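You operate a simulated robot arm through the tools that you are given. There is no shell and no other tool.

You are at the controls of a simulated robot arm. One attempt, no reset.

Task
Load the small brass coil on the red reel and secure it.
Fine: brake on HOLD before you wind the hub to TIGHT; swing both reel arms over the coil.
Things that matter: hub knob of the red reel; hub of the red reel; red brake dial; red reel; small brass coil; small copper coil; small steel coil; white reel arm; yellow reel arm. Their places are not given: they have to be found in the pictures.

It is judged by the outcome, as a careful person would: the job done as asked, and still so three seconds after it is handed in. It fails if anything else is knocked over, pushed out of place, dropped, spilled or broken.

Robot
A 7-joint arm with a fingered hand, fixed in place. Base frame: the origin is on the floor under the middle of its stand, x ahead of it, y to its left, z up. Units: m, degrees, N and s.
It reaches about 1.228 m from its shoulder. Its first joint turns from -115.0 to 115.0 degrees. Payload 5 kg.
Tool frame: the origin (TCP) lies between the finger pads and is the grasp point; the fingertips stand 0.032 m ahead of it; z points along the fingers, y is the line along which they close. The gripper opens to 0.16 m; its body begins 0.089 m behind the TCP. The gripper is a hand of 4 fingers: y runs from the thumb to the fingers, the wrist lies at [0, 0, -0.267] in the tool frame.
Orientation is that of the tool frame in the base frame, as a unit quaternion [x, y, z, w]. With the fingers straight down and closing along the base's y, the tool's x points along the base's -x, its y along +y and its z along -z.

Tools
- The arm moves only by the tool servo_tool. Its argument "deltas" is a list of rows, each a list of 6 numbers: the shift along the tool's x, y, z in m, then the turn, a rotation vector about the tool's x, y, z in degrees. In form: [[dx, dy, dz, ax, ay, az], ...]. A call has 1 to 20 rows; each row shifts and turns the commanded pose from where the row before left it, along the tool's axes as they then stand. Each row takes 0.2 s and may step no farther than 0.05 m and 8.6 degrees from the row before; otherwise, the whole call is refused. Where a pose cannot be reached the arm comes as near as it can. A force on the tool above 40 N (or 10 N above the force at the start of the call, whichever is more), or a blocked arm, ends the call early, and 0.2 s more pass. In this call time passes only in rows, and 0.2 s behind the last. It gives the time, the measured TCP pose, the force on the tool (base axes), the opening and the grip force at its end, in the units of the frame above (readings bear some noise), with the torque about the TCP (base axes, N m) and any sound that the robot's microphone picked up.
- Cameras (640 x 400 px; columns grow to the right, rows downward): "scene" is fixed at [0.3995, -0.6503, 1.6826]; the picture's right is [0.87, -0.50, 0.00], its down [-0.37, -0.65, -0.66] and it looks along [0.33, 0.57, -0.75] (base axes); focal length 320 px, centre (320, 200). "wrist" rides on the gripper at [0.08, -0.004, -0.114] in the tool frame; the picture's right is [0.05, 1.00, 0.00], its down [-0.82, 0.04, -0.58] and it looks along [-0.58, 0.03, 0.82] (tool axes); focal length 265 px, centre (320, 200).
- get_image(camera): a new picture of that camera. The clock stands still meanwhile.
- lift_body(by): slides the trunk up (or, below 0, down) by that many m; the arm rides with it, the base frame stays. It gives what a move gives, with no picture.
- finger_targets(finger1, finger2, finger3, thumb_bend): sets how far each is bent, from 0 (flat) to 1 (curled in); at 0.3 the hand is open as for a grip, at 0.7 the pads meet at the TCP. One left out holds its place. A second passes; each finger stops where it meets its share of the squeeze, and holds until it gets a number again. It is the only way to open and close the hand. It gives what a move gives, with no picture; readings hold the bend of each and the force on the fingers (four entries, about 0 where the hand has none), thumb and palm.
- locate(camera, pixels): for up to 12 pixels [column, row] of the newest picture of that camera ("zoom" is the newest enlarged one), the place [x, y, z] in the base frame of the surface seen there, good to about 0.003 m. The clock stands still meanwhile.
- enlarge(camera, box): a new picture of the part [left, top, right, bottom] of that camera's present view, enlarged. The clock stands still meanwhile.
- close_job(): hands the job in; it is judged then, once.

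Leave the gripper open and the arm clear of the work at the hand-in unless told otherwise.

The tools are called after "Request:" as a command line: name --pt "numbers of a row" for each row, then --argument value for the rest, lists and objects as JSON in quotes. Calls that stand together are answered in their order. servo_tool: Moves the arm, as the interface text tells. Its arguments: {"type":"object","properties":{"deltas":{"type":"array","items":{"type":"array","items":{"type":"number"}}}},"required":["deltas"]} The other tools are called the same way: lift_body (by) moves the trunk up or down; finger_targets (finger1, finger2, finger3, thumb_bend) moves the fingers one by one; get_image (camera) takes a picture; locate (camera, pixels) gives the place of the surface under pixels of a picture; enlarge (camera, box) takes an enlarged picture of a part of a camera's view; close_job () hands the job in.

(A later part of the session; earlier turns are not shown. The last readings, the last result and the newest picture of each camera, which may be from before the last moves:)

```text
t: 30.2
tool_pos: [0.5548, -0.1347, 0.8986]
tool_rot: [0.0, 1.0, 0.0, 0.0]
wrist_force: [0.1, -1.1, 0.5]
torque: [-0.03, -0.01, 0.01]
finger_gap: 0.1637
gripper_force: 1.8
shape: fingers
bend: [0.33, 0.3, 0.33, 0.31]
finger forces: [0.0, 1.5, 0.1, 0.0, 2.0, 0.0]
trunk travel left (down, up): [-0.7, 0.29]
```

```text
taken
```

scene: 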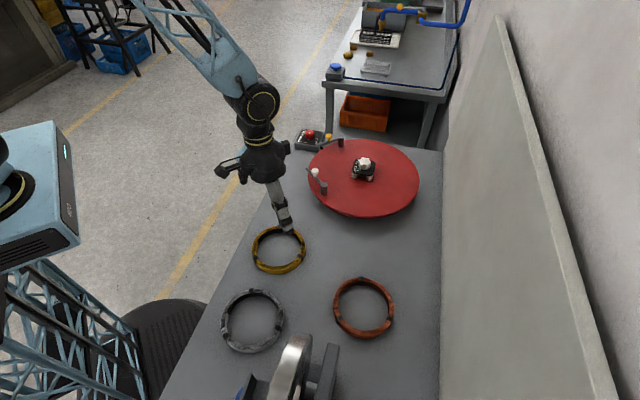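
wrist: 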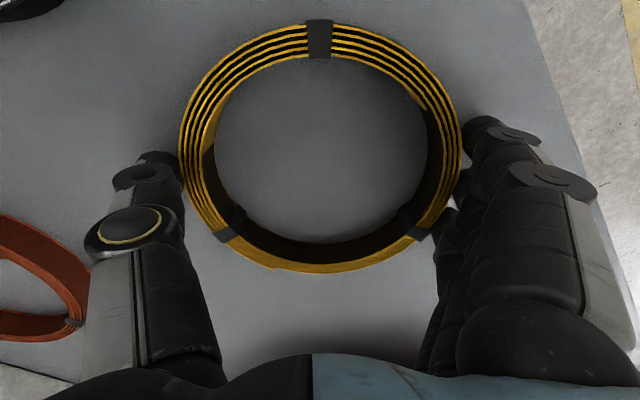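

Finger 2 and the thumb have just touched the ring (1.5 N and 2 N). I'll squeeze with all four fingers now.

Request:
finger_targets --finger1 0.45 --finger2 0.42 --finger3 0.45 --thumb_bend 0.42

Request:
get_image --camera "wrist"

```text
t: 31.2
tool_pos: [0.5552, -0.1346, 0.8983]
tool_rot: [-0.001, 1.0, 0.0, -0.001]
wrist_force: [1.1, 3.3, 5.4]
torque: [0.51, 0.01, 0.02]
finger_gap: 0.1591
gripper_force: 24.1
shape: fingers
bend: [0.38, 0.35, 0.37, 0.35]
finger forces: [8.6, 8.8, 9.1, 0.0, 21.8, 0.0]
trunk travel left (down, up): [-0.7, 0.29]
```

```text
taken
```

wrist: 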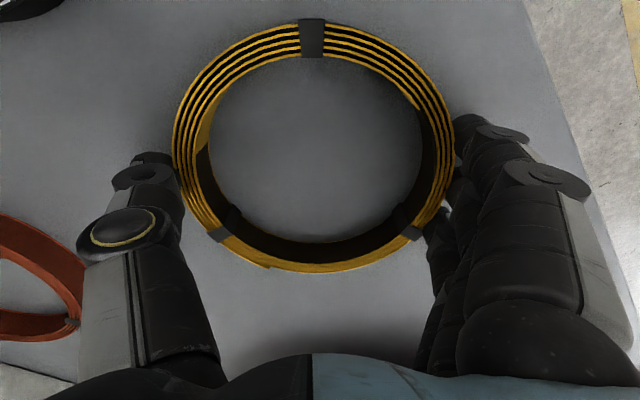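

The grip is firm (fingers at about 9 N each, thumb at 22 N). I'll lift slowly by 3 cm and check that the coil follows level.

Request:
servo_tool --pt "0 0 -0.005 0 0 0" --pt "0 0 -0.01 0 0 0" --pt "0 0 -0.015 0 0 0"

Request:
get_image --camera "wrist"

Request:
enlarge --camera "scene" --box '[200, 170, 360, 290]'

```text
t: 32.0
tool_pos: [0.5526, -0.1349, 0.9285]
tool_rot: [0.0, 1.0, 0.0, -0.001]
wrist_force: [0.4, -0.4, -3.5]
torque: [0.0, -0.03, 0.01]
finger_gap: 0.159
gripper_force: 24.4
shape: fingers
bend: [0.38, 0.35, 0.37, 0.35]
finger forces: [8.4, 8.5, 8.7, 0.1, 23.4, 0.0]
trunk travel left (down, up): [-0.7, 0.29]
```

```text
taken
```

wrist: 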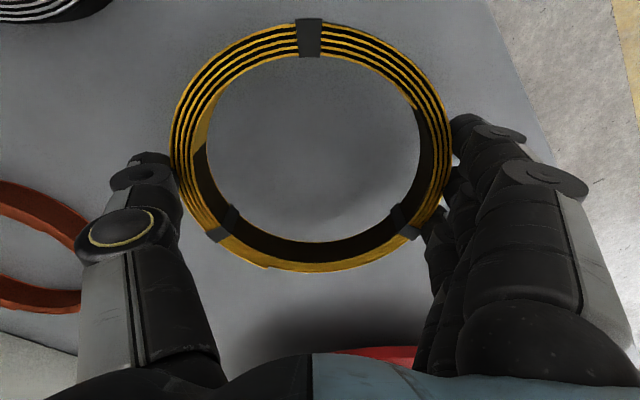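

```text
3.33 times, centred on (280, 230) of scene
```

zoom: 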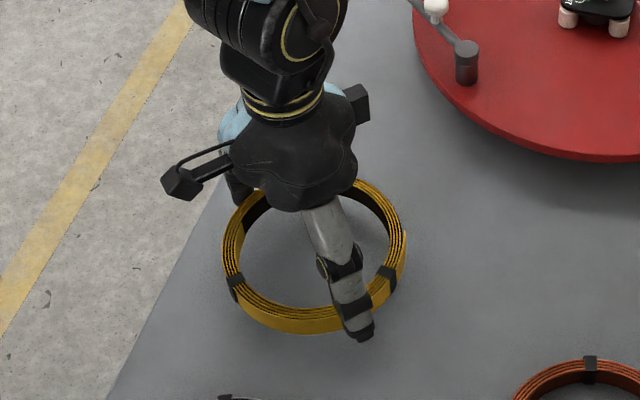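

The coil is off the table (weight about 3.5 N). I'll locate ring points to check that it is level and find its offset from the TCP.

Request:
locate --camera "wrist" --pixels '[[309, 27], [309, 45], [180, 145], [190, 145], [440, 145], [430, 145], [310, 262], [240, 60], [385, 62], [225, 240], [400, 238], [300, 265]]'

Request:
enlarge --camera "wrist" --box '[150, 0, 470, 280]'

```text
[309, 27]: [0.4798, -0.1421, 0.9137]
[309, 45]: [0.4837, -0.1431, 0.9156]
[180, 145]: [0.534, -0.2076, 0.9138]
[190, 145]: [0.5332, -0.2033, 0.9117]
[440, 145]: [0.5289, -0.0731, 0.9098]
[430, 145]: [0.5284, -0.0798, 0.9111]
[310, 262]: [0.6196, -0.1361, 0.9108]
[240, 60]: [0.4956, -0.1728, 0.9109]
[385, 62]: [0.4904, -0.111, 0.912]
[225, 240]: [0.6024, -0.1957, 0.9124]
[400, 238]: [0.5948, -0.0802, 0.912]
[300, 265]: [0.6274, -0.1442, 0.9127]
```

```text
1.43 times, centred on (310, 140) of wrist
```

zoom: 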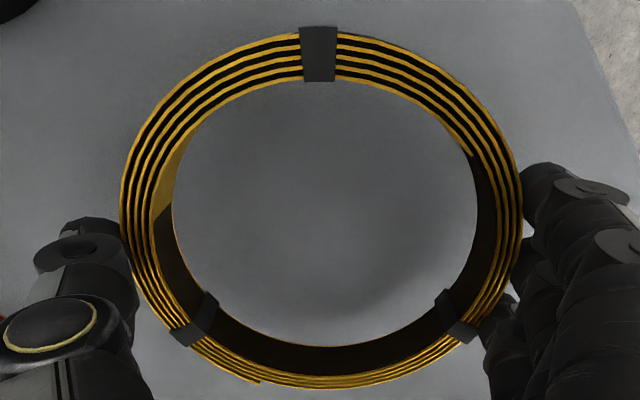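

The ring is level (z 0.910–0.915) and its centre sits about 6.5 mm toward the thumb from the TCP. I'll lift to z≈1.085, then carry it toward the reel.

Request:
servo_tool --pt "0 0 -0.025 0 0 0" --pt "0 0 -0.033 0 0 0" --pt "0 0 -0.033 0 0 0" --pt "0 0 -0.033 0 0 0" --pt "0 0 -0.031 0 0 0"

Request:
servo_tool --pt "-0.02 0.006 0 0 0 0" --pt "-0.029 0.0085 0 0 0 0" --pt "-0.029 0.0085 0 0 0 0" --pt "-0.029 0.0085 0 0 0 0" --pt "-0.029 0.0085 0 0 0 0" --pt "-0.029 0.0085 0 0 0 0" --pt "-0.029 0.0085 0 0 0 0" --pt "-0.029 0.0085 0 0 0 0" --pt "-0.029 0.0085 0 0 0 0" --pt "-0.029 0.0085 0 0 0 0" --pt "-0.029 0.0085 0 0 0 0" --pt "-0.029 0.0085 0 0 0 0" --pt "-0.029 0.009 0 0 0 0"

Request:
get_image --camera "wrist"

Request:
get_image --camera "scene"

```text
t: 33.2
tool_pos: [0.5537, -0.1345, 1.0847]
tool_rot: [0.0, 1.0, 0.0, 0.0]
wrist_force: [0.1, -0.4, -4.5]
torque: [0.02, -0.04, -0.02]
finger_gap: 0.159
gripper_force: 24.2
shape: fingers
bend: [0.38, 0.35, 0.37, 0.35]
finger forces: [8.4, 8.4, 8.7, 0.1, 23.4, 0.0]
trunk travel left (down, up): [-0.7, 0.29]
```

```text
t: 36.0
tool_pos: [0.9242, -0.026, 1.0823]
tool_rot: [0.0, 1.0, 0.0, -0.001]
wrist_force: [0.3, -0.6, -4.5]
torque: [0.01, -0.02, 0.01]
finger_gap: 0.1588
gripper_force: 24.4
shape: fingers
bend: [0.38, 0.35, 0.37, 0.35]
finger forces: [8.2, 8.5, 8.7, 0.0, 23.0, 0.0]
trunk travel left (down, up): [-0.7, 0.29]
```

```text
taken
```

wrist: 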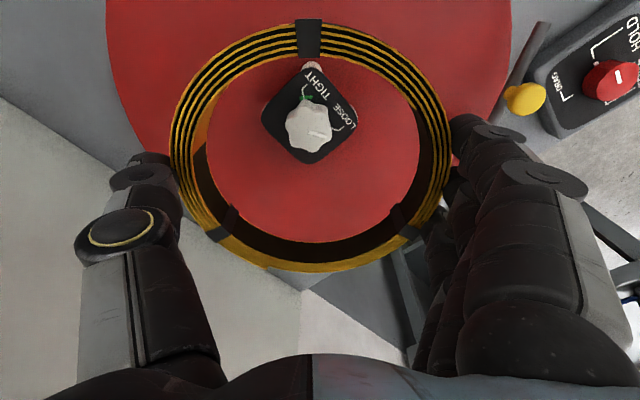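

```text
taken
```

scene: 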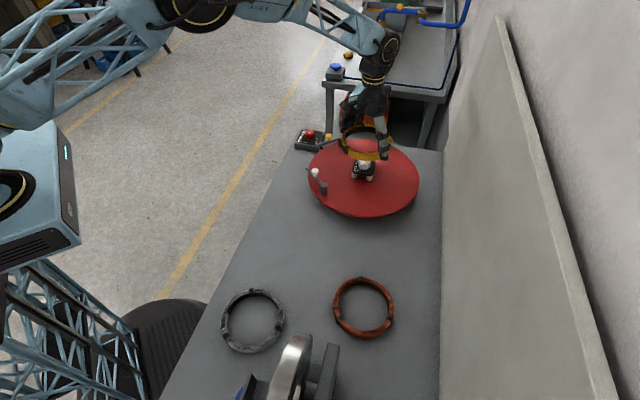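

Through the ring I can see the hub at (310,110) in the wrist picture. I'll zoom in and locate hub features to refine its centre, plus the ring top for its current position.

Request:
enlarge --camera "wrist" --box '[230, 40, 390, 180]'

Request:
locate --camera "zoom" --pixels '[[300, 250], [310, 265], [360, 262], [280, 190], [380, 255], [345, 90], [130, 200], [430, 210], [325, 355], [370, 330], [330, 62], [240, 260]]'

Request:
locate --camera "wrist" --pixels '[[308, 30], [308, 45], [182, 150], [190, 145], [440, 145], [432, 145], [310, 262], [240, 60], [385, 62], [225, 240], [400, 238], [300, 265]]'

```text
2.86 times, centred on (310, 110) of wrist
```

zoom: 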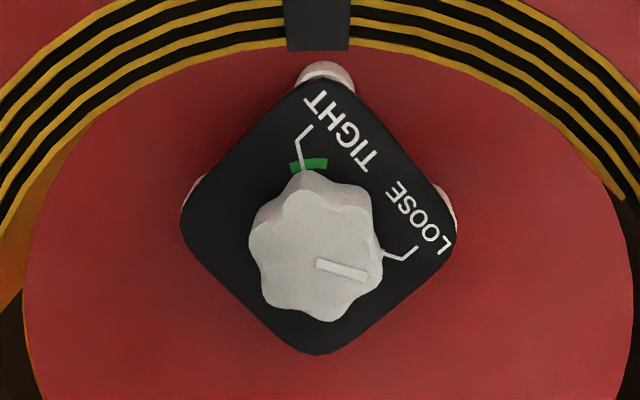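

```text
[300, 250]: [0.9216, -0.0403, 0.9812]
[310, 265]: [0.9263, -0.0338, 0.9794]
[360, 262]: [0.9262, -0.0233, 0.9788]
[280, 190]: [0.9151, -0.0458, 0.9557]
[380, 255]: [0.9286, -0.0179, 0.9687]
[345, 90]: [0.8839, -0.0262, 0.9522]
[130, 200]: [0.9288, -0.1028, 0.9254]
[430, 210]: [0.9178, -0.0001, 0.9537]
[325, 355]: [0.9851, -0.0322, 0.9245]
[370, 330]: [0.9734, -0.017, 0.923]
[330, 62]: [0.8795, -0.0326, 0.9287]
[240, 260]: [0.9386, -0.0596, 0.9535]
```

```text
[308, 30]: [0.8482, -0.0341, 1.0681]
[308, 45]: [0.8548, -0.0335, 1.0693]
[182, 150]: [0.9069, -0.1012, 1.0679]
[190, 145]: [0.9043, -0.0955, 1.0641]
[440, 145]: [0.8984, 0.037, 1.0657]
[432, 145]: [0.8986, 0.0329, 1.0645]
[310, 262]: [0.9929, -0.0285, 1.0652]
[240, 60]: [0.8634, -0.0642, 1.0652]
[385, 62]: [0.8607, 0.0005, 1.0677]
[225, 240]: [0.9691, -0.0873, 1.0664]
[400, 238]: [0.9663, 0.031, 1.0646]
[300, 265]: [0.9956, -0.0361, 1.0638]
```

By ray calculation the hub centre is about (0.9245, -0.0355) and the ring centre about (0.924, -0.033). The clearance between the hub corner (0.045) and the ring's inner radius (0.064) is about 19 mm. I'll shift 2.5 mm in -y and descend to TCP z≈1.0.

Request:
servo_tool --pt "-0.0005 -0.0025 0.02 0 0 0" --pt "0 0 0.03 0 0 0" --pt "0 0 0.03 0 0 0"

Request:
get_image --camera "wrist"

Request:
enlarge --camera "scene" --box '[290, 80, 450, 200]'

```text
t: 36.8
tool_pos: [0.9241, -0.0289, 1.0013]
tool_rot: [0.0, 1.0, 0.0, 0.001]
wrist_force: [-0.1, -0.4, -4.4]
torque: [0.04, -0.01, 0.04]
finger_gap: 0.159
gripper_force: 24.0
shape: fingers
bend: [0.38, 0.35, 0.37, 0.35]
finger forces: [8.2, 8.3, 8.7, 0.0, 23.0, 0.0]
trunk travel left (down, up): [-0.7, 0.29]
```

```text
taken
```

wrist: 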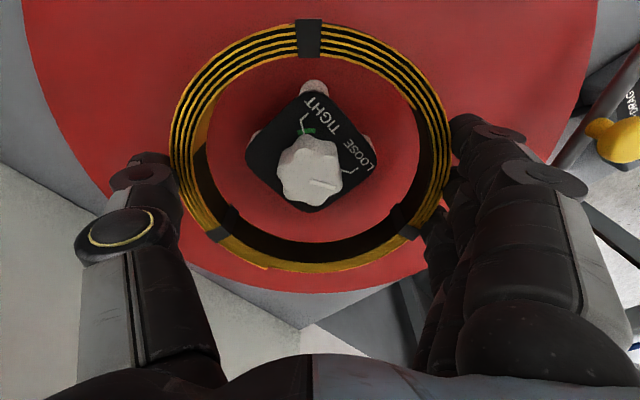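

```text
3.33 times, centred on (370, 140) of scene
```

zoom: 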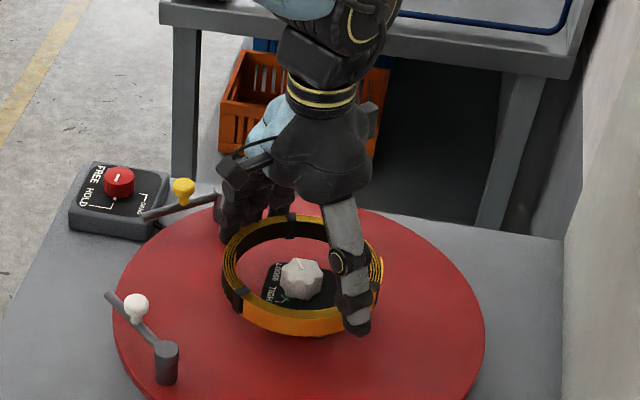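

The ring is well centred around the hub. I'll go down to z≈0.972, then in small steps until contact force shows.

Request:
servo_tool --pt "0 0 0.015 0 0 0" --pt "0 0 0.012 0 0 0"

Request:
servo_tool --pt "0 0 0.003 0 0 0" --pt "0 0 0.002 0 0 0"

Request:
get_image --camera "wrist"

```text
t: 37.4
tool_pos: [0.9232, -0.0294, 0.9753]
tool_rot: [0.0, 1.0, 0.0, 0.0]
wrist_force: [-0.1, -0.5, -4.3]
torque: [0.04, 0.0, 0.03]
finger_gap: 0.1588
gripper_force: 24.7
shape: fingers
bend: [0.38, 0.35, 0.37, 0.35]
finger forces: [8.3, 8.2, 8.7, 0.0, 23.0, 0.1]
trunk travel left (down, up): [-0.7, 0.29]
```

```text
t: 38.0
tool_pos: [0.9243, -0.0295, 0.9725]
tool_rot: [-0.001, 1.0, 0.0, 0.0]
wrist_force: [-0.6, -0.1, -4.3]
torque: [-0.01, 0.0, -0.03]
finger_gap: 0.1589
gripper_force: 24.0
shape: fingers
bend: [0.38, 0.35, 0.37, 0.35]
finger forces: [8.3, 8.3, 8.8, 0.0, 22.9, 0.0]
trunk travel left (down, up): [-0.7, 0.29]
```

```text
taken
```

wrist: 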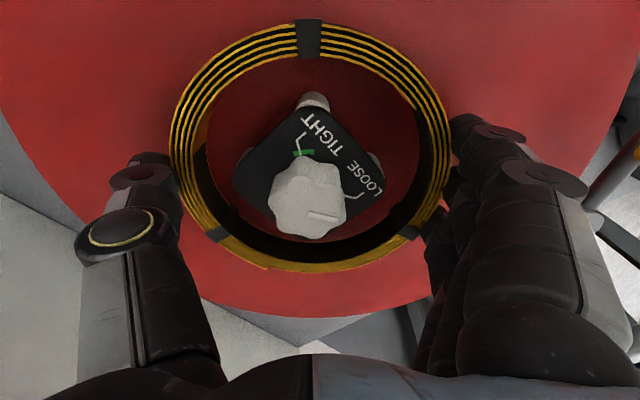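

There is no contact yet. I'll keep lowering in 2 mm steps.

Request:
servo_tool --pt "0 0 0.002 0 0 0" --pt "0 0 0.002 0 0 0"

```text
t: 38.6
tool_pos: [0.9243, -0.0297, 0.9677]
tool_rot: [0.001, 1.0, -0.001, 0.0]
wrist_force: [-0.3, -1.0, -5.0]
torque: [0.04, -0.01, 0.01]
finger_gap: 0.1592
gripper_force: 23.9
shape: fingers
bend: [0.38, 0.35, 0.37, 0.35]
finger forces: [8.2, 8.4, 8.8, 0.0, 22.8, 0.0]
trunk travel left (down, up): [-0.7, 0.29]
```

Still hanging (Fz about -5 N). I'll take two more 1.5 mm steps.

Request:
servo_tool --pt "0 0 0.0015 0 0 0" --pt "0 0 0.0015 0 0 0"

```text
t: 39.2
tool_pos: [0.9241, -0.0296, 0.9644]
tool_rot: [0.0, 1.0, 0.001, 0.0]
wrist_force: [0.5, -0.4, -3.2]
torque: [0.01, 0.0, 0.02]
finger_gap: 0.1591
gripper_force: 23.7
shape: fingers
bend: [0.38, 0.35, 0.37, 0.35]
finger forces: [8.3, 8.2, 8.7, 0.0, 23.0, 0.0]
trunk travel left (down, up): [-0.7, 0.29]
```

The force starts to ease (-3.2 N). I'll lower another 1.5 mm to seat it on the disc.

Request:
servo_tool --pt "0 0 0.0015 0 0 0"

Request:
get_image --camera "wrist"

Request:
locate --camera "wrist" --pixels '[[308, 27], [308, 45], [182, 150], [440, 145], [310, 262], [240, 60], [385, 62], [225, 240], [400, 238], [305, 170]]'

```text
t: 39.6
tool_pos: [0.9238, -0.0287, 0.9648]
tool_rot: [0.0, 1.0, 0.001, 0.0]
wrist_force: [0.0, -0.2, -2.4]
torque: [0.11, 0.01, 0.0]
finger_gap: 0.1589
gripper_force: 23.4
shape: fingers
bend: [0.38, 0.35, 0.38, 0.35]
finger forces: [8.3, 8.4, 8.6, 0.0, 23.0, 0.1]
trunk travel left (down, up): [-0.7, 0.29]
```

```text
taken
```

wrist: 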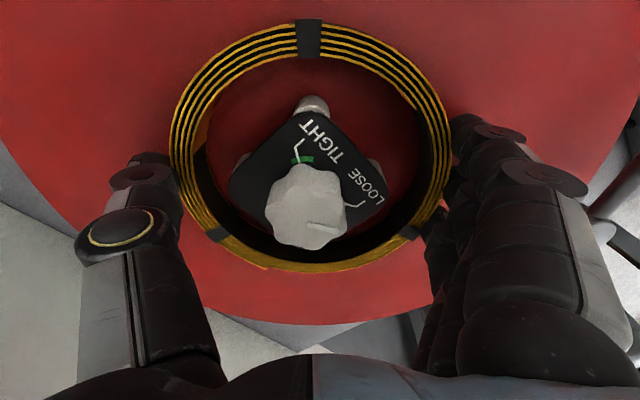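

```text
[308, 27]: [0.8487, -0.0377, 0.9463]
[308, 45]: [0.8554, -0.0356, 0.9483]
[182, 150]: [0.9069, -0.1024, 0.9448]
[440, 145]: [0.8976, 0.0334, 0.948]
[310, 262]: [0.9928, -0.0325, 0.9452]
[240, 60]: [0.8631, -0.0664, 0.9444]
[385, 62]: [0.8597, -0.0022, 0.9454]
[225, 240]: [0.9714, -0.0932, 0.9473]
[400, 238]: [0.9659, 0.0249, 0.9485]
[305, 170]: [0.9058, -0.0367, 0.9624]
```

The ring top is at about z 0.947, so it is essentially seated. I'll lower 1 mm more to confirm contact.

Request:
servo_tool --pt "0 0 0.0015 0 0 0"

```text
t: 40.0
tool_pos: [0.9224, -0.0291, 0.9633]
tool_rot: [0.0, 1.0, 0.0, 0.001]
wrist_force: [0.1, 0.3, 4.6]
torque: [0.63, 0.03, 0.07]
finger_gap: 0.1589
gripper_force: 24.6
shape: fingers
bend: [0.38, 0.35, 0.38, 0.35]
finger forces: [8.3, 8.2, 8.4, 0.0, 23.2, 0.1]
trunk travel left (down, up): [-0.7, 0.29]
```

The coil is seated (Fz +4.6 N). I'll release by opening all fingers gradually.

Request:
finger_targets --finger1 0.32 --finger2 0.29 --finger3 0.32 --thumb_bend 0.28

Request:
finger_targets --finger1 0.24 --finger2 0.24 --finger3 0.24 --thumb_bend 0.24

Request:
get_image --camera "wrist"

```text
t: 41.0
tool_pos: [0.9236, -0.0288, 0.961]
tool_rot: [-0.001, 1.0, 0.0, 0.001]
wrist_force: [-0.2, -1.0, -0.3]
torque: [0.0, -0.01, -0.01]
finger_gap: 0.169
gripper_force: 0.0
shape: fingers
bend: [0.32, 0.28, 0.32, 0.28]
finger forces: [0.1, 0.1, 0.0, 0.0, 0.0, 0.0]
trunk travel left (down, up): [-0.7, 0.29]
```

```text
t: 42.0
tool_pos: [0.9231, -0.0287, 0.9625]
tool_rot: [0.001, 1.0, 0.0, 0.0]
wrist_force: [0.4, 0.1, -0.1]
torque: [0.01, -0.03, -0.03]
finger_gap: 0.185
gripper_force: 0.0
shape: fingers
bend: [0.24, 0.24, 0.24, 0.24]
finger forces: [0.1, 0.2, 0.1, 0.0, 0.0, 0.1]
trunk travel left (down, up): [-0.7, 0.29]
```

```text
taken
```

wrist: 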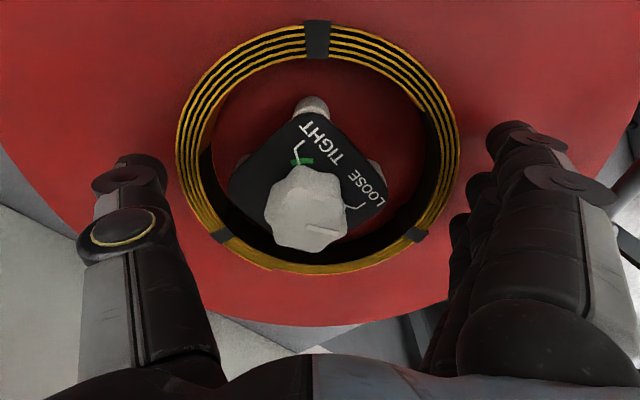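

Released with zero forces. I'll rise straight up to about z 1.14 and check how well the coil is centred on the hub.

Request:
servo_tool --pt "0 0 -0.015 0 0 0" --pt "0 0 -0.03 0 0 0" --pt "0 0 -0.045 0 0 0" --pt "0 0 -0.045 0 0 0" --pt "0 0 -0.045 0 0 0"

Request:
get_image --camera "wrist"

Request:
enlarge --camera "wrist" --box '[230, 10, 406, 160]'

Request:
enlarge --camera "scene" --box '[290, 100, 450, 220]'

```text
t: 43.2
tool_pos: [0.9239, -0.0297, 1.1435]
tool_rot: [0.0, 1.0, 0.001, 0.0]
wrist_force: [0.0, -0.8, -1.2]
torque: [0.0, -0.02, -0.01]
finger_gap: 0.1852
gripper_force: 0.1
shape: fingers
bend: [0.24, 0.24, 0.24, 0.24]
finger forces: [0.0, 0.0, 0.0, 0.0, 0.0, 0.0]
trunk travel left (down, up): [-0.7, 0.29]
```

```text
taken
```

wrist: 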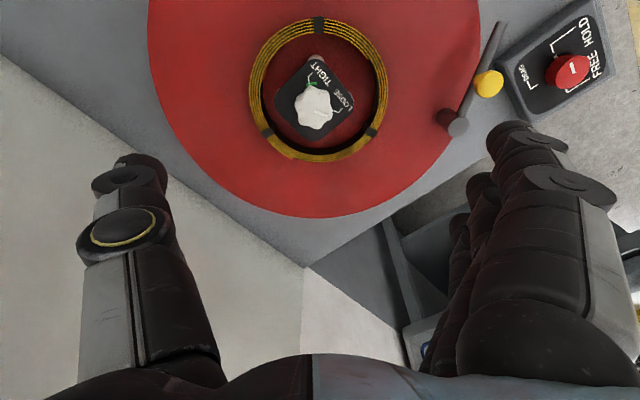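

```text
2.67 times, centred on (318, 85) of wrist
```

zoom: 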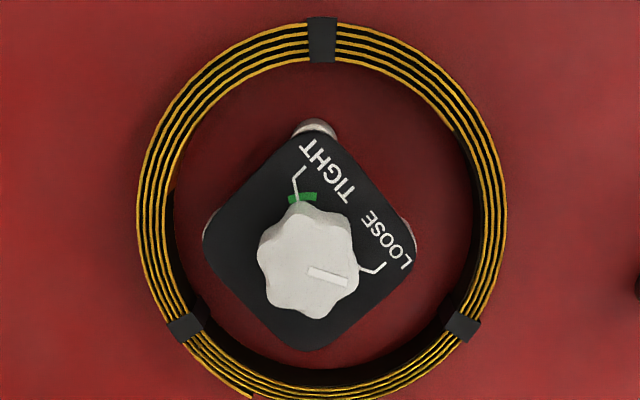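

```text
3.33 times, centred on (370, 160) of scene
```

zoom: 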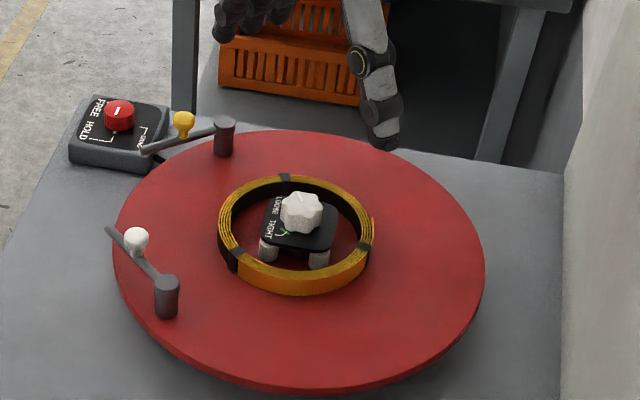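

By ray geometry the ring centre is (0.923, -0.031) and the hub centre about (0.927, -0.035), so the coil sits about 6 mm off toward direction 132°. It is on the disc around the hub, but I want it centred before winding. I'll put the TCP over the hub centre, turn the hand 42° so the fingers face 132°, go down open, and close to the known just-touching bends to centre it.

Request:
servo_tool --pt "-0.003 -0.006 0 0 0 0" --pt "0 0 0 0 0 -8.4" --pt "0 0 0 0 0 -8.4" --pt "0 0 0 0 0 -8.4" --pt "0 0 0 0 0 -8.4" --pt "0 0 0 0 0 -8.4" --pt "0 0 0.02 0 0 0" --pt "0 0 0.04 0 0 0" --pt "0 0 0.04 0 0 0"

Request:
get_image --camera "wrist"

Request:
enlarge --camera "wrist" --box '[210, 20, 430, 210]'

```text
t: 45.2
tool_pos: [0.9267, -0.0356, 1.0414]
tool_rot: [-0.358, 0.934, 0.0, 0.0]
wrist_force: [0.7, 0.3, 0.3]
torque: [0.0, 0.02, -0.02]
finger_gap: 0.1855
gripper_force: 0.0
shape: fingers
bend: [0.24, 0.24, 0.24, 0.24]
finger forces: [0.0, 0.0, 0.1, 0.1, 0.0, 0.0]
trunk travel left (down, up): [-0.7, 0.29]
```

```text
taken
```

wrist: 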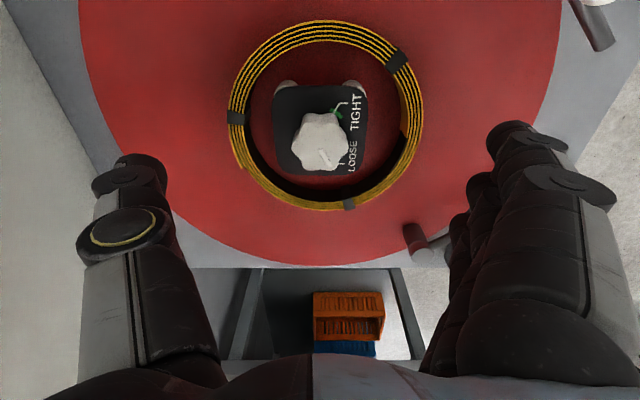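

```text
2.11 times, centred on (320, 115) of wrist
```

zoom: 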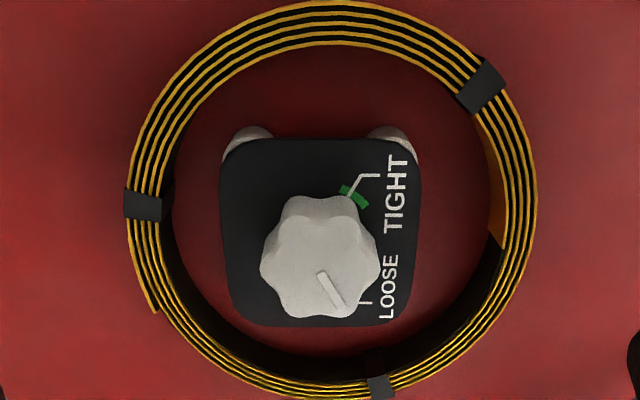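

In this view the hub is centred at column 320 and the ring is about 4 mm toward the fingers. The TCP is aligned with the hub, so I'll descend to z≈0.963 with the fingers open.

Request:
servo_tool --pt "0 0 0.03 0 0 0" --pt "0 0 0.03 0 0 0" --pt "0 0 0.018 0 0 0"

Request:
finger_targets --finger1 0.31 --finger2 0.285 --finger3 0.31 --thumb_bend 0.28

Request:
get_image --camera "wrist"

```text
t: 46.0
tool_pos: [0.9266, -0.0353, 0.9643]
tool_rot: [-0.358, 0.934, 0.0, 0.0]
wrist_force: [-0.5, 0.4, -0.6]
torque: [0.01, 0.0, -0.03]
finger_gap: 0.1851
gripper_force: 0.2
shape: fingers
bend: [0.24, 0.24, 0.24, 0.24]
finger forces: [0.1, 0.0, 0.1, 0.0, 0.0, 0.1]
trunk travel left (down, up): [-0.7, 0.29]
```

```text
t: 47.0
tool_pos: [0.9261, -0.0339, 0.9649]
tool_rot: [-0.358, 0.934, 0.0, 0.0]
wrist_force: [-0.2, 0.4, 0.5]
torque: [0.02, -0.01, 0.01]
finger_gap: 0.1722
gripper_force: 0.3
shape: fingers
bend: [0.31, 0.27, 0.31, 0.28]
finger forces: [0.1, 0.5, 0.3, 0.1, 0.1, 0.0]
trunk travel left (down, up): [-0.7, 0.29]
```

```text
taken
```

wrist: 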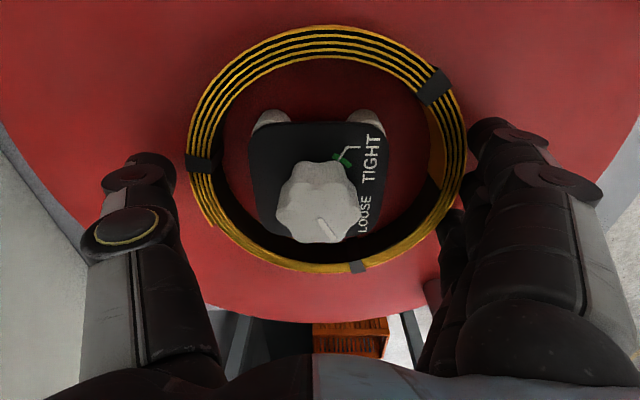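

Finger 2 has just touched the ring. I'll close fingers and thumb a little further to push the ring to centre.

Request:
finger_targets --finger1 0.335 --finger2 0.31 --finger3 0.335 --thumb_bend 0.3

Request:
enlarge --camera "wrist" --box '[170, 10, 490, 290]'

```text
t: 48.0
tool_pos: [0.9255, -0.0347, 0.9638]
tool_rot: [-0.358, 0.934, 0.0, 0.0]
wrist_force: [-1.0, 1.2, 0.8]
torque: [0.06, 0.03, 0.0]
finger_gap: 0.1655
gripper_force: 0.7
shape: fingers
bend: [0.33, 0.3, 0.33, 0.3]
finger forces: [0.0, 0.6, 0.1, 0.1, 0.1, 0.0]
trunk travel left (down, up): [-0.7, 0.29]
```

```text
1.43 times, centred on (330, 150) of wrist
```

zoom: 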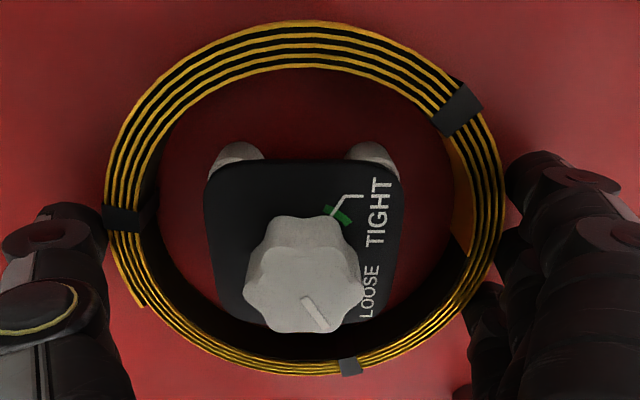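

The ring (columns 102–502) and hub plate (203–402) are now concentric in this view. I'll open the fingers and rise.

Request:
finger_targets --finger1 0.24 --finger2 0.24 --finger3 0.24 --thumb_bend 0.24

Request:
servo_tool --pt "0 0 -0.015 0 0 0" --pt "0 0 -0.03 0 0 0" --pt "0 0 -0.045 0 0 0" --pt "0 0 -0.045 0 0 0" --pt "0 0 -0.04 0 0 0"

Request:
get_image --camera "wrist"

Request:
enlarge --camera "wrist" --box '[230, 10, 406, 160]'

```text
t: 49.0
tool_pos: [0.9259, -0.0341, 0.9643]
tool_rot: [-0.359, 0.933, 0.0, 0.0]
wrist_force: [-0.1, -0.4, -0.4]
torque: [0.0, 0.0, 0.0]
finger_gap: 0.1852
gripper_force: 0.1
shape: fingers
bend: [0.24, 0.24, 0.24, 0.24]
finger forces: [0.0, 0.1, 0.0, 0.1, 0.0, 0.1]
trunk travel left (down, up): [-0.7, 0.29]
```

```text
t: 50.2
tool_pos: [0.9253, -0.0353, 1.138]
tool_rot: [-0.359, 0.933, 0.001, 0.0]
wrist_force: [0.2, 0.4, 1.3]
torque: [0.03, 0.01, 0.01]
finger_gap: 0.1851
gripper_force: 0.0
shape: fingers
bend: [0.24, 0.24, 0.24, 0.24]
finger forces: [0.0, 0.0, 0.0, 0.1, 0.0, 0.0]
trunk travel left (down, up): [-0.7, 0.29]
```

```text
taken
```

wrist: 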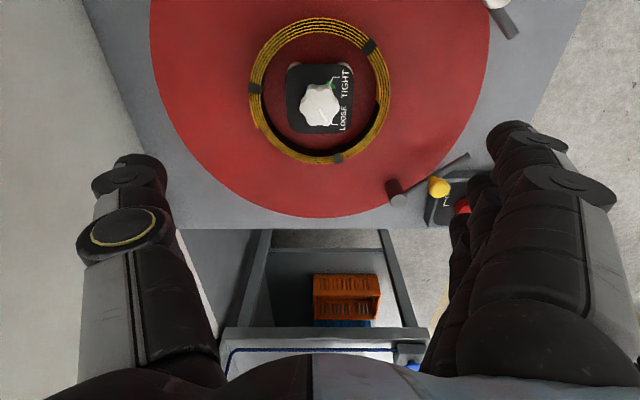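

```text
2.67 times, centred on (318, 85) of wrist
```

zoom: 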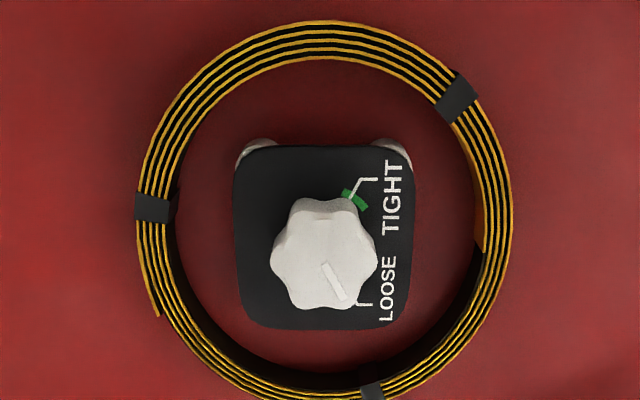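

The coil and hub are concentric now (ring 136–513, hub 233–414). Next is the hub knob. From the plate layout, LOOSE is at 8 o'clock and TIGHT at 4 o'clock, so about 240° clockwise. I'll flatten fingers 1 and 3, half-open finger 2 and the thumb, turn to yaw -82°, and lower toward the knob.

Request:
finger_targets --finger1 0.0 --finger2 0.52 --finger3 0.0 --thumb_bend 0.52

Request:
servo_tool --pt "0.001 0 0 0 0 0" --pt "0 0 0 0 0 -8" --pt "0 0 0 0 0 -8" --pt "0 0 0 0 0 -8" --pt "0 0 0 0 0 -8" --pt "0 0 0 0 0 -8" --pt "0 0 0.03 0 0 0" --pt "0 0 0.04 0 0 0" --pt "0 0 0.03 0 0 0"

Request:
get_image --camera "wrist"

Request:
enlarge --camera "scene" --box '[290, 80, 450, 200]'

```text
t: 51.2
tool_pos: [0.9276, -0.0352, 1.14]
tool_rot: [-0.358, 0.934, -0.001, 0.001]
wrist_force: [0.9, -0.7, -1.3]
torque: [0.0, -0.02, 0.06]
finger_gap: 0.1644
gripper_force: 0.1
shape: fingers
bend: [0.0, 0.52, 0.0, 0.52]
finger forces: [0.1, 0.0, 0.0, 0.0, 0.0, 0.0]
trunk travel left (down, up): [-0.7, 0.29]
```

```text
t: 53.2
tool_pos: [0.9254, -0.0349, 1.0378]
tool_rot: [-0.656, 0.755, 0.0, 0.001]
wrist_force: [0.1, -0.6, -1.3]
torque: [0.0, 0.05, 0.03]
finger_gap: 0.1643
gripper_force: 0.1
shape: fingers
bend: [0.0, 0.52, 0.0, 0.52]
finger forces: [0.0, 0.1, 0.0, 0.0, 0.0, 0.1]
trunk travel left (down, up): [-0.7, 0.29]
```

```text
taken
```

wrist: 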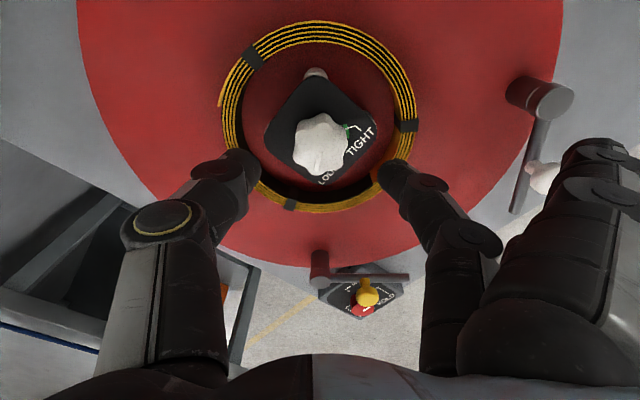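

```text
3.33 times, centred on (370, 140) of scene
```

zoom: 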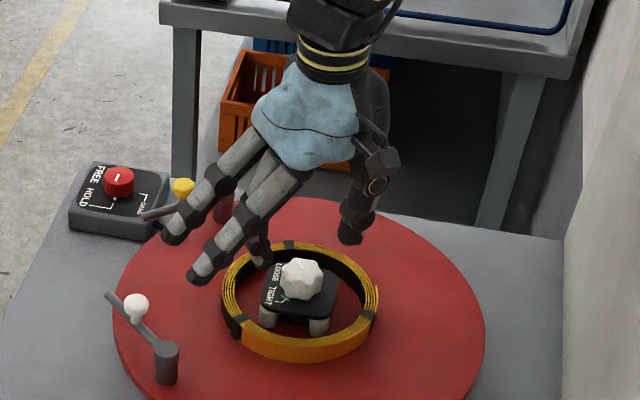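

The knob sits between the thumb and finger 2. I'll lower to z≈1.001 and close those two.

Request:
servo_tool --pt "0 0 0.02 0 0 0" --pt "0 0 0.017 0 0 0"

Request:
finger_targets --finger2 0.75 --thumb_bend 0.75

Request:
get_image --camera "wrist"

```text
t: 53.8
tool_pos: [0.9258, -0.0353, 1.0008]
tool_rot: [-0.657, 0.754, -0.001, 0.0]
wrist_force: [0.5, -1.1, 0.8]
torque: [-0.05, 0.02, 0.01]
finger_gap: 0.1643
gripper_force: 0.0
shape: fingers
bend: [0.0, 0.52, 0.0, 0.52]
finger forces: [0.0, 0.0, 0.0, 0.0, 0.0, 0.0]
trunk travel left (down, up): [-0.7, 0.29]
```

```text
t: 54.8
tool_pos: [0.9269, -0.0352, 1.0017]
tool_rot: [-0.656, 0.755, 0.0, 0.0]
wrist_force: [12.6, -0.8, -7.4]
torque: [0.0, -0.05, -0.03]
finger_gap: 0.1432
gripper_force: 15.5
shape: fingers
bend: [0.0, 0.63, 0.0, 0.66]
finger forces: [0.1, 9.4, 0.0, 0.0, 22.3, 0.1]
trunk travel left (down, up): [-0.7, 0.29]
```

```text
taken
```

wrist: 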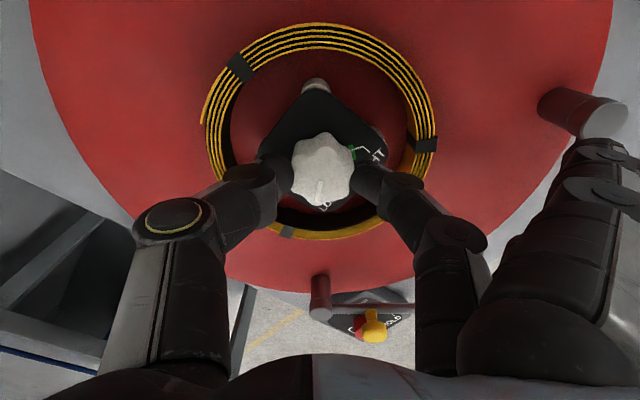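

Gripped (thumb 22 N, finger 9 N). I'll turn clockwise 40° and check the knob follows.

Request:
servo_tool --pt "0 0 0 0 0 8" --pt "0 0 0 0 0 8" --pt "0 0 0 0 0 8" --pt "0 0 0 0 0 8" --pt "0 0 0 0 0 8"

Request:
get_image --camera "wrist"

```text
t: 56.0
tool_pos: [0.9272, -0.0356, 1.0014]
tool_rot: [-0.356, 0.934, 0.0, 0.0]
wrist_force: [11.4, -5.0, -6.4]
torque: [0.01, -0.17, 0.03]
finger_gap: 0.1432
gripper_force: 15.2
shape: fingers
bend: [0.0, 0.63, 0.0, 0.66]
finger forces: [0.0, 9.8, 0.1, 0.0, 20.8, 0.0]
trunk travel left (down, up): [-0.7, 0.29]
```

```text
taken
```

wrist: 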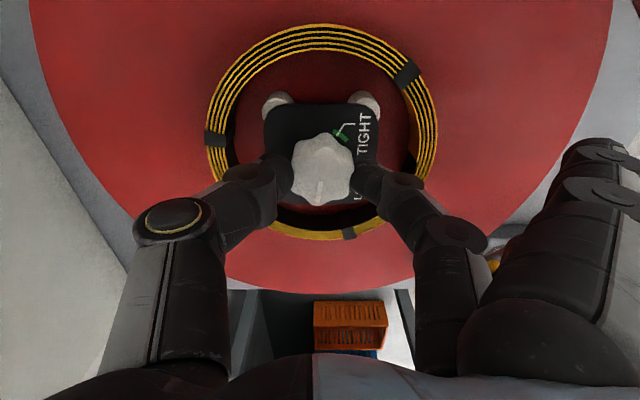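

The knob follows and the feet are starting to extend, so clockwise is the tightening direction. I'll continue 80° more.

Request:
servo_tool --pt "0 0 0 0 0 8" --pt "0 0 0 0 0 8" --pt "0 0 0 0 0 8" --pt "0 0 0 0 0 8" --pt "0 0 0 0 0 8" --pt "0 0 0 0 0 8" --pt "0 0 0 0 0 8" --pt "0 0 0 0 0 8" --pt "0 0 0 0 0 8" --pt "0 0 0 0 0 8"

Request:
get_image --camera "wrist"

```text
t: 58.2
tool_pos: [0.9257, -0.0359, 1.0016]
tool_rot: [0.326, 0.945, 0.0, -0.001]
wrist_force: [-4.4, -8.6, -9.9]
torque: [-0.04, -0.02, 0.01]
finger_gap: 0.143
gripper_force: 15.1
shape: fingers
bend: [0.0, 0.63, 0.0, 0.66]
finger forces: [0.0, 10.3, 0.0, 0.1, 19.2, 0.0]
trunk travel left (down, up): [-0.7, 0.29]
```

```text
taken
```

wrist: 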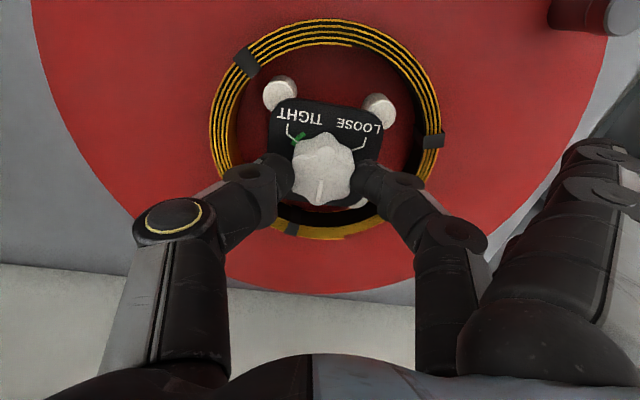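

At 120° the feet are clearly extending. I'll continue 56°.

Request:
servo_tool --pt "0 0 0 0 0 8" --pt "0 0 0 0 0 8" --pt "0 0 0 0 0 8" --pt "0 0 0 0 0 8" --pt "0 0 0 0 0 8" --pt "0 0 0 0 0 8" --pt "0 0 0 0 0 8"

Request:
get_image --camera "wrist"

```text
t: 59.8
tool_pos: [0.9246, -0.0354, 1.0003]
tool_rot: [0.732, 0.682, 0.0, -0.002]
wrist_force: [-11.0, 0.0, -14.6]
torque: [-0.02, 0.02, 0.05]
finger_gap: 0.1429
gripper_force: 14.3
shape: fingers
bend: [0.0, 0.62, 0.0, 0.66]
finger forces: [0.0, 9.5, 0.1, 0.0, 20.1, 0.0]
trunk travel left (down, up): [-0.7, 0.29]
```

```text
taken
```

wrist: 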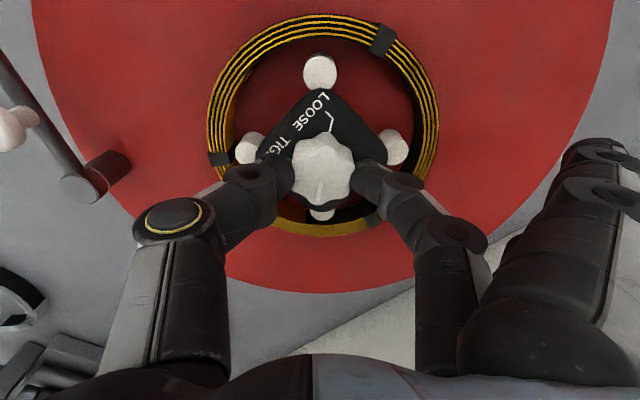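

At 176° the feet are almost at the ring. I'll continue 40° more, watching torque and the rotation reached.

Request:
servo_tool --pt "0 0 0 0 0 8" --pt "0 0 0 0 0 8" --pt "0 0 0 0 0 8" --pt "0 0 0 0 0 8" --pt "0 0 0 0 0 8"

Request:
get_image --camera "wrist"

```text
t: 61.0
tool_pos: [0.9258, -0.0341, 1.0014]
tool_rot: [0.921, 0.39, 0.0, 0.001]
wrist_force: [-9.1, 5.7, -14.1]
torque: [-0.01, 0.08, 0.02]
finger_gap: 0.1431
gripper_force: 14.5
shape: fingers
bend: [0.0, 0.62, 0.0, 0.66]
finger forces: [0.1, 9.5, 0.0, 0.0, 19.6, 0.0]
trunk travel left (down, up): [-0.7, 0.29]
```

```text
taken
```

wrist: 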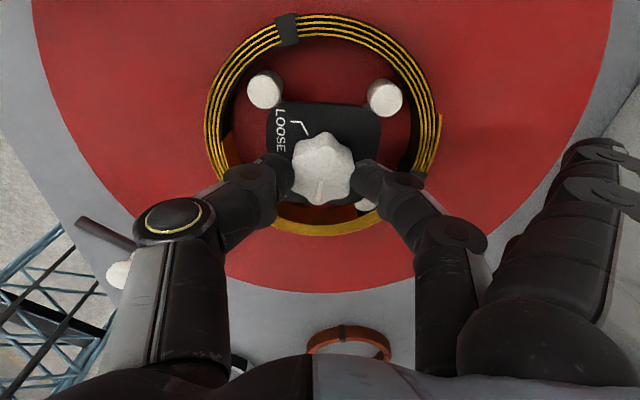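

Yaw 134° was reached without trouble. I'll turn 16° more, then examine the pointer against the TIGHT mark.

Request:
servo_tool --pt "0 0 0 0 0 8" --pt "0 0 0 0 0 8"

Request:
enlarge --camera "wrist" --box '[200, 20, 440, 240]'

```text
t: 61.6
tool_pos: [0.926, -0.034, 1.0009]
tool_rot: [0.966, 0.259, 0.001, -0.001]
wrist_force: [-7.3, 7.8, -13.6]
torque: [0.01, 0.04, 0.02]
finger_gap: 0.143
gripper_force: 14.6
shape: fingers
bend: [0.0, 0.62, 0.0, 0.66]
finger forces: [0.1, 9.5, 0.1, 0.0, 19.2, 0.0]
trunk travel left (down, up): [-0.7, 0.29]
```

```text
1.82 times, centred on (320, 130) of wrist
```

zoom: 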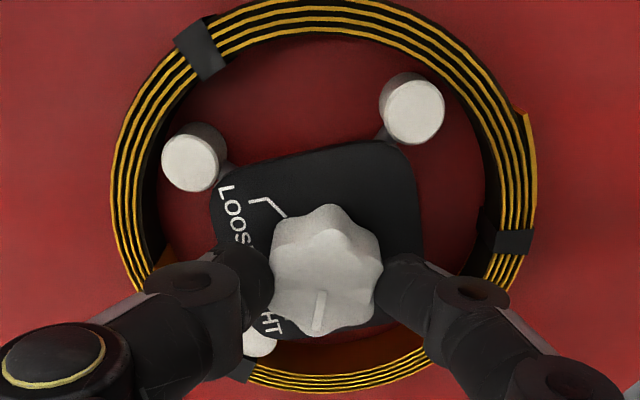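

The feet are close to the ring's inside and the torque is still low. I'll turn 8° more to reach 240°.

Request:
servo_tool --pt "0 0 0 0 0 4" --pt "0 0 0 0 0 4"

Request:
enlarge --camera "wrist" --box '[200, 20, 440, 240]'

```text
t: 62.2
tool_pos: [0.9264, -0.0353, 1.0006]
tool_rot: [0.982, 0.19, 0.0, 0.0]
wrist_force: [-4.4, 9.8, -12.2]
torque: [0.04, 0.03, 0.0]
finger_gap: 0.1428
gripper_force: 14.6
shape: fingers
bend: [0.0, 0.62, 0.0, 0.66]
finger forces: [0.1, 9.3, 0.0, 0.0, 19.6, 0.0]
trunk travel left (down, up): [-0.7, 0.29]
```

```text
1.82 times, centred on (320, 130) of wrist
```

zoom: 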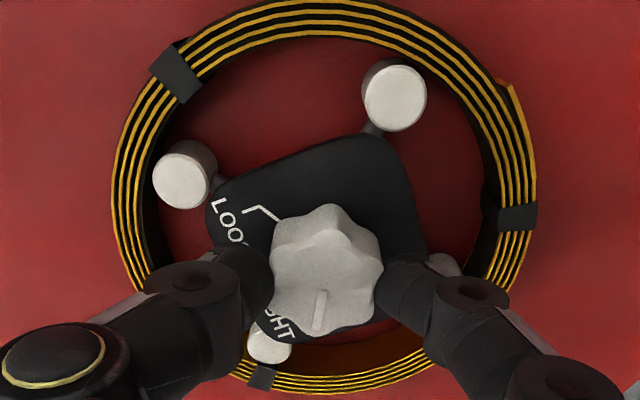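

I'll open finger 2 and the thumb to see the pointer against the green TIGHT mark.

Request:
finger_targets --finger2 0.5 --thumb_bend 0.5

Request:
servo_tool --pt "0 0 -0.03 0 0 0" --pt "0 0 -0.04 0 0 0" --pt "0 0 -0.04 0 0 0"

Request:
enlarge --camera "wrist" --box '[240, 20, 416, 170]'

Request:
get_image --camera "wrist"

```text
t: 63.2
tool_pos: [0.9251, -0.0351, 1.0009]
tool_rot: [0.982, 0.19, 0.0, 0.0]
wrist_force: [-0.6, -0.1, -0.7]
torque: [0.03, -0.02, 0.01]
finger_gap: 0.1673
gripper_force: 0.0
shape: fingers
bend: [0.0, 0.5, 0.0, 0.5]
finger forces: [0.0, 0.1, 0.0, 0.1, 0.0, 0.1]
trunk travel left (down, up): [-0.7, 0.29]
```

```text
t: 64.0
tool_pos: [0.9246, -0.0344, 1.1134]
tool_rot: [0.982, 0.191, 0.0, 0.0]
wrist_force: [-0.1, -0.3, -0.5]
torque: [0.01, 0.0, -0.03]
finger_gap: 0.1674
gripper_force: 0.0
shape: fingers
bend: [0.0, 0.5, 0.0, 0.5]
finger forces: [0.0, 0.0, 0.0, 0.0, 0.0, 0.0]
trunk travel left (down, up): [-0.7, 0.29]
```

```text
2.67 times, centred on (328, 95) of wrist
```

zoom: 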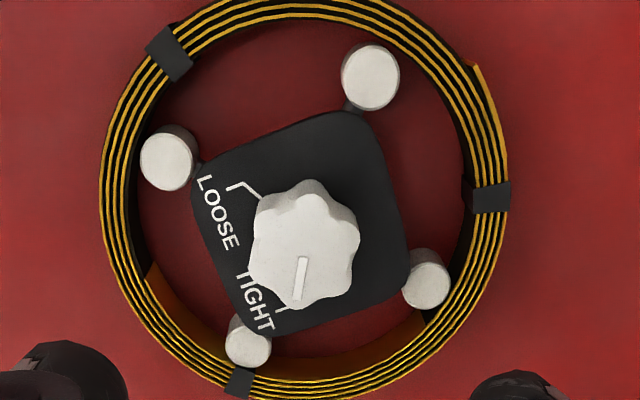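

```text
taken
```

wrist: 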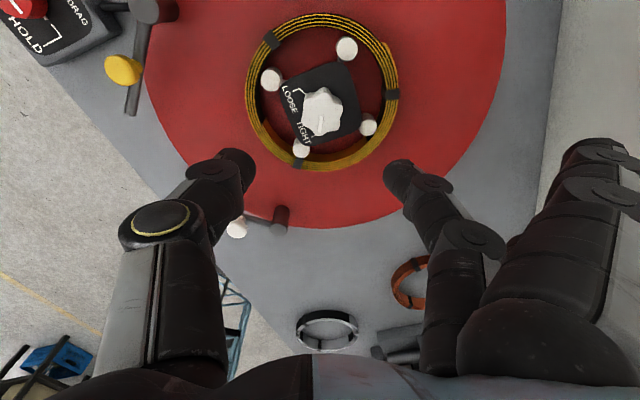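

The pointer points toward TIGHT. I'll measure the angles of the pointer and the ticks, and the feet positions.

Request:
locate --camera "zoom" --pixels '[[303, 262], [297, 297], [271, 313], [285, 308], [231, 187], [247, 183], [261, 197], [168, 160], [370, 78], [428, 282], [246, 345]]'

Request:
enlarge --camera "wrist" --box '[284, 70, 364, 150]'

```text
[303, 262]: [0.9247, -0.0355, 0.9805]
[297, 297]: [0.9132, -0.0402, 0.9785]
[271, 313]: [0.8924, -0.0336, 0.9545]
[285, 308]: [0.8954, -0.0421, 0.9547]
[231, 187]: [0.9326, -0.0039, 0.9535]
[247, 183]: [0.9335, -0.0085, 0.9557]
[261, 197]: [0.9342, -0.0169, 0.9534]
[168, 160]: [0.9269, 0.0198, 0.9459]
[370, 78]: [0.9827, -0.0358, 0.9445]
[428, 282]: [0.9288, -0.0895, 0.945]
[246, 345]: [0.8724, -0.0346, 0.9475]
```

```text
5.00 times, centred on (324, 110) of wrist
```

zoom: 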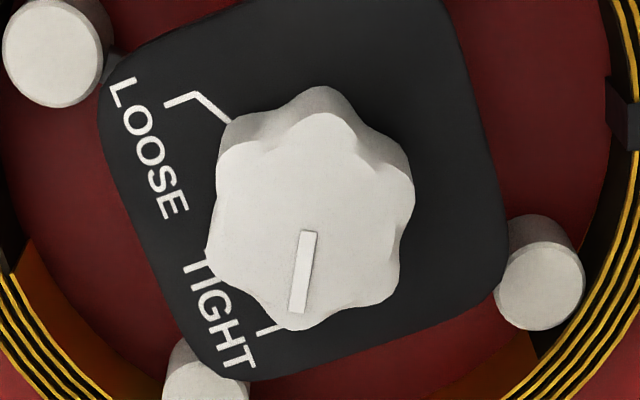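

The feet centres are at radius 0.055 plus a foot radius of about 0.009, which matches the ring's inner radius 0.064, so they press the ring. The pointer is at about -163° and the TIGHT tick at about -165°. I'll check from the scene camera too.

Request:
enlarge --camera "scene" --box '[335, 145, 391, 187]'

Request:
enlarge --camera "scene" --box '[290, 100, 450, 220]'

```text
9.52 times, centred on (363, 166) of scene
```

zoom: 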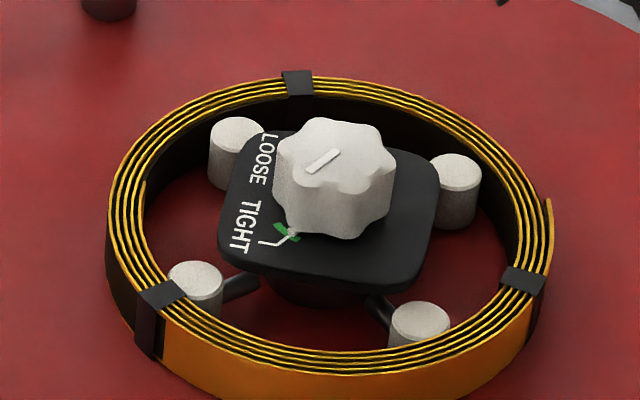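

```text
3.33 times, centred on (370, 160) of scene
```

zoom: 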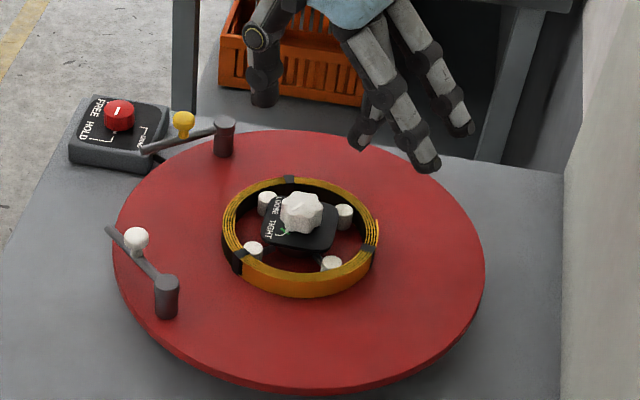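

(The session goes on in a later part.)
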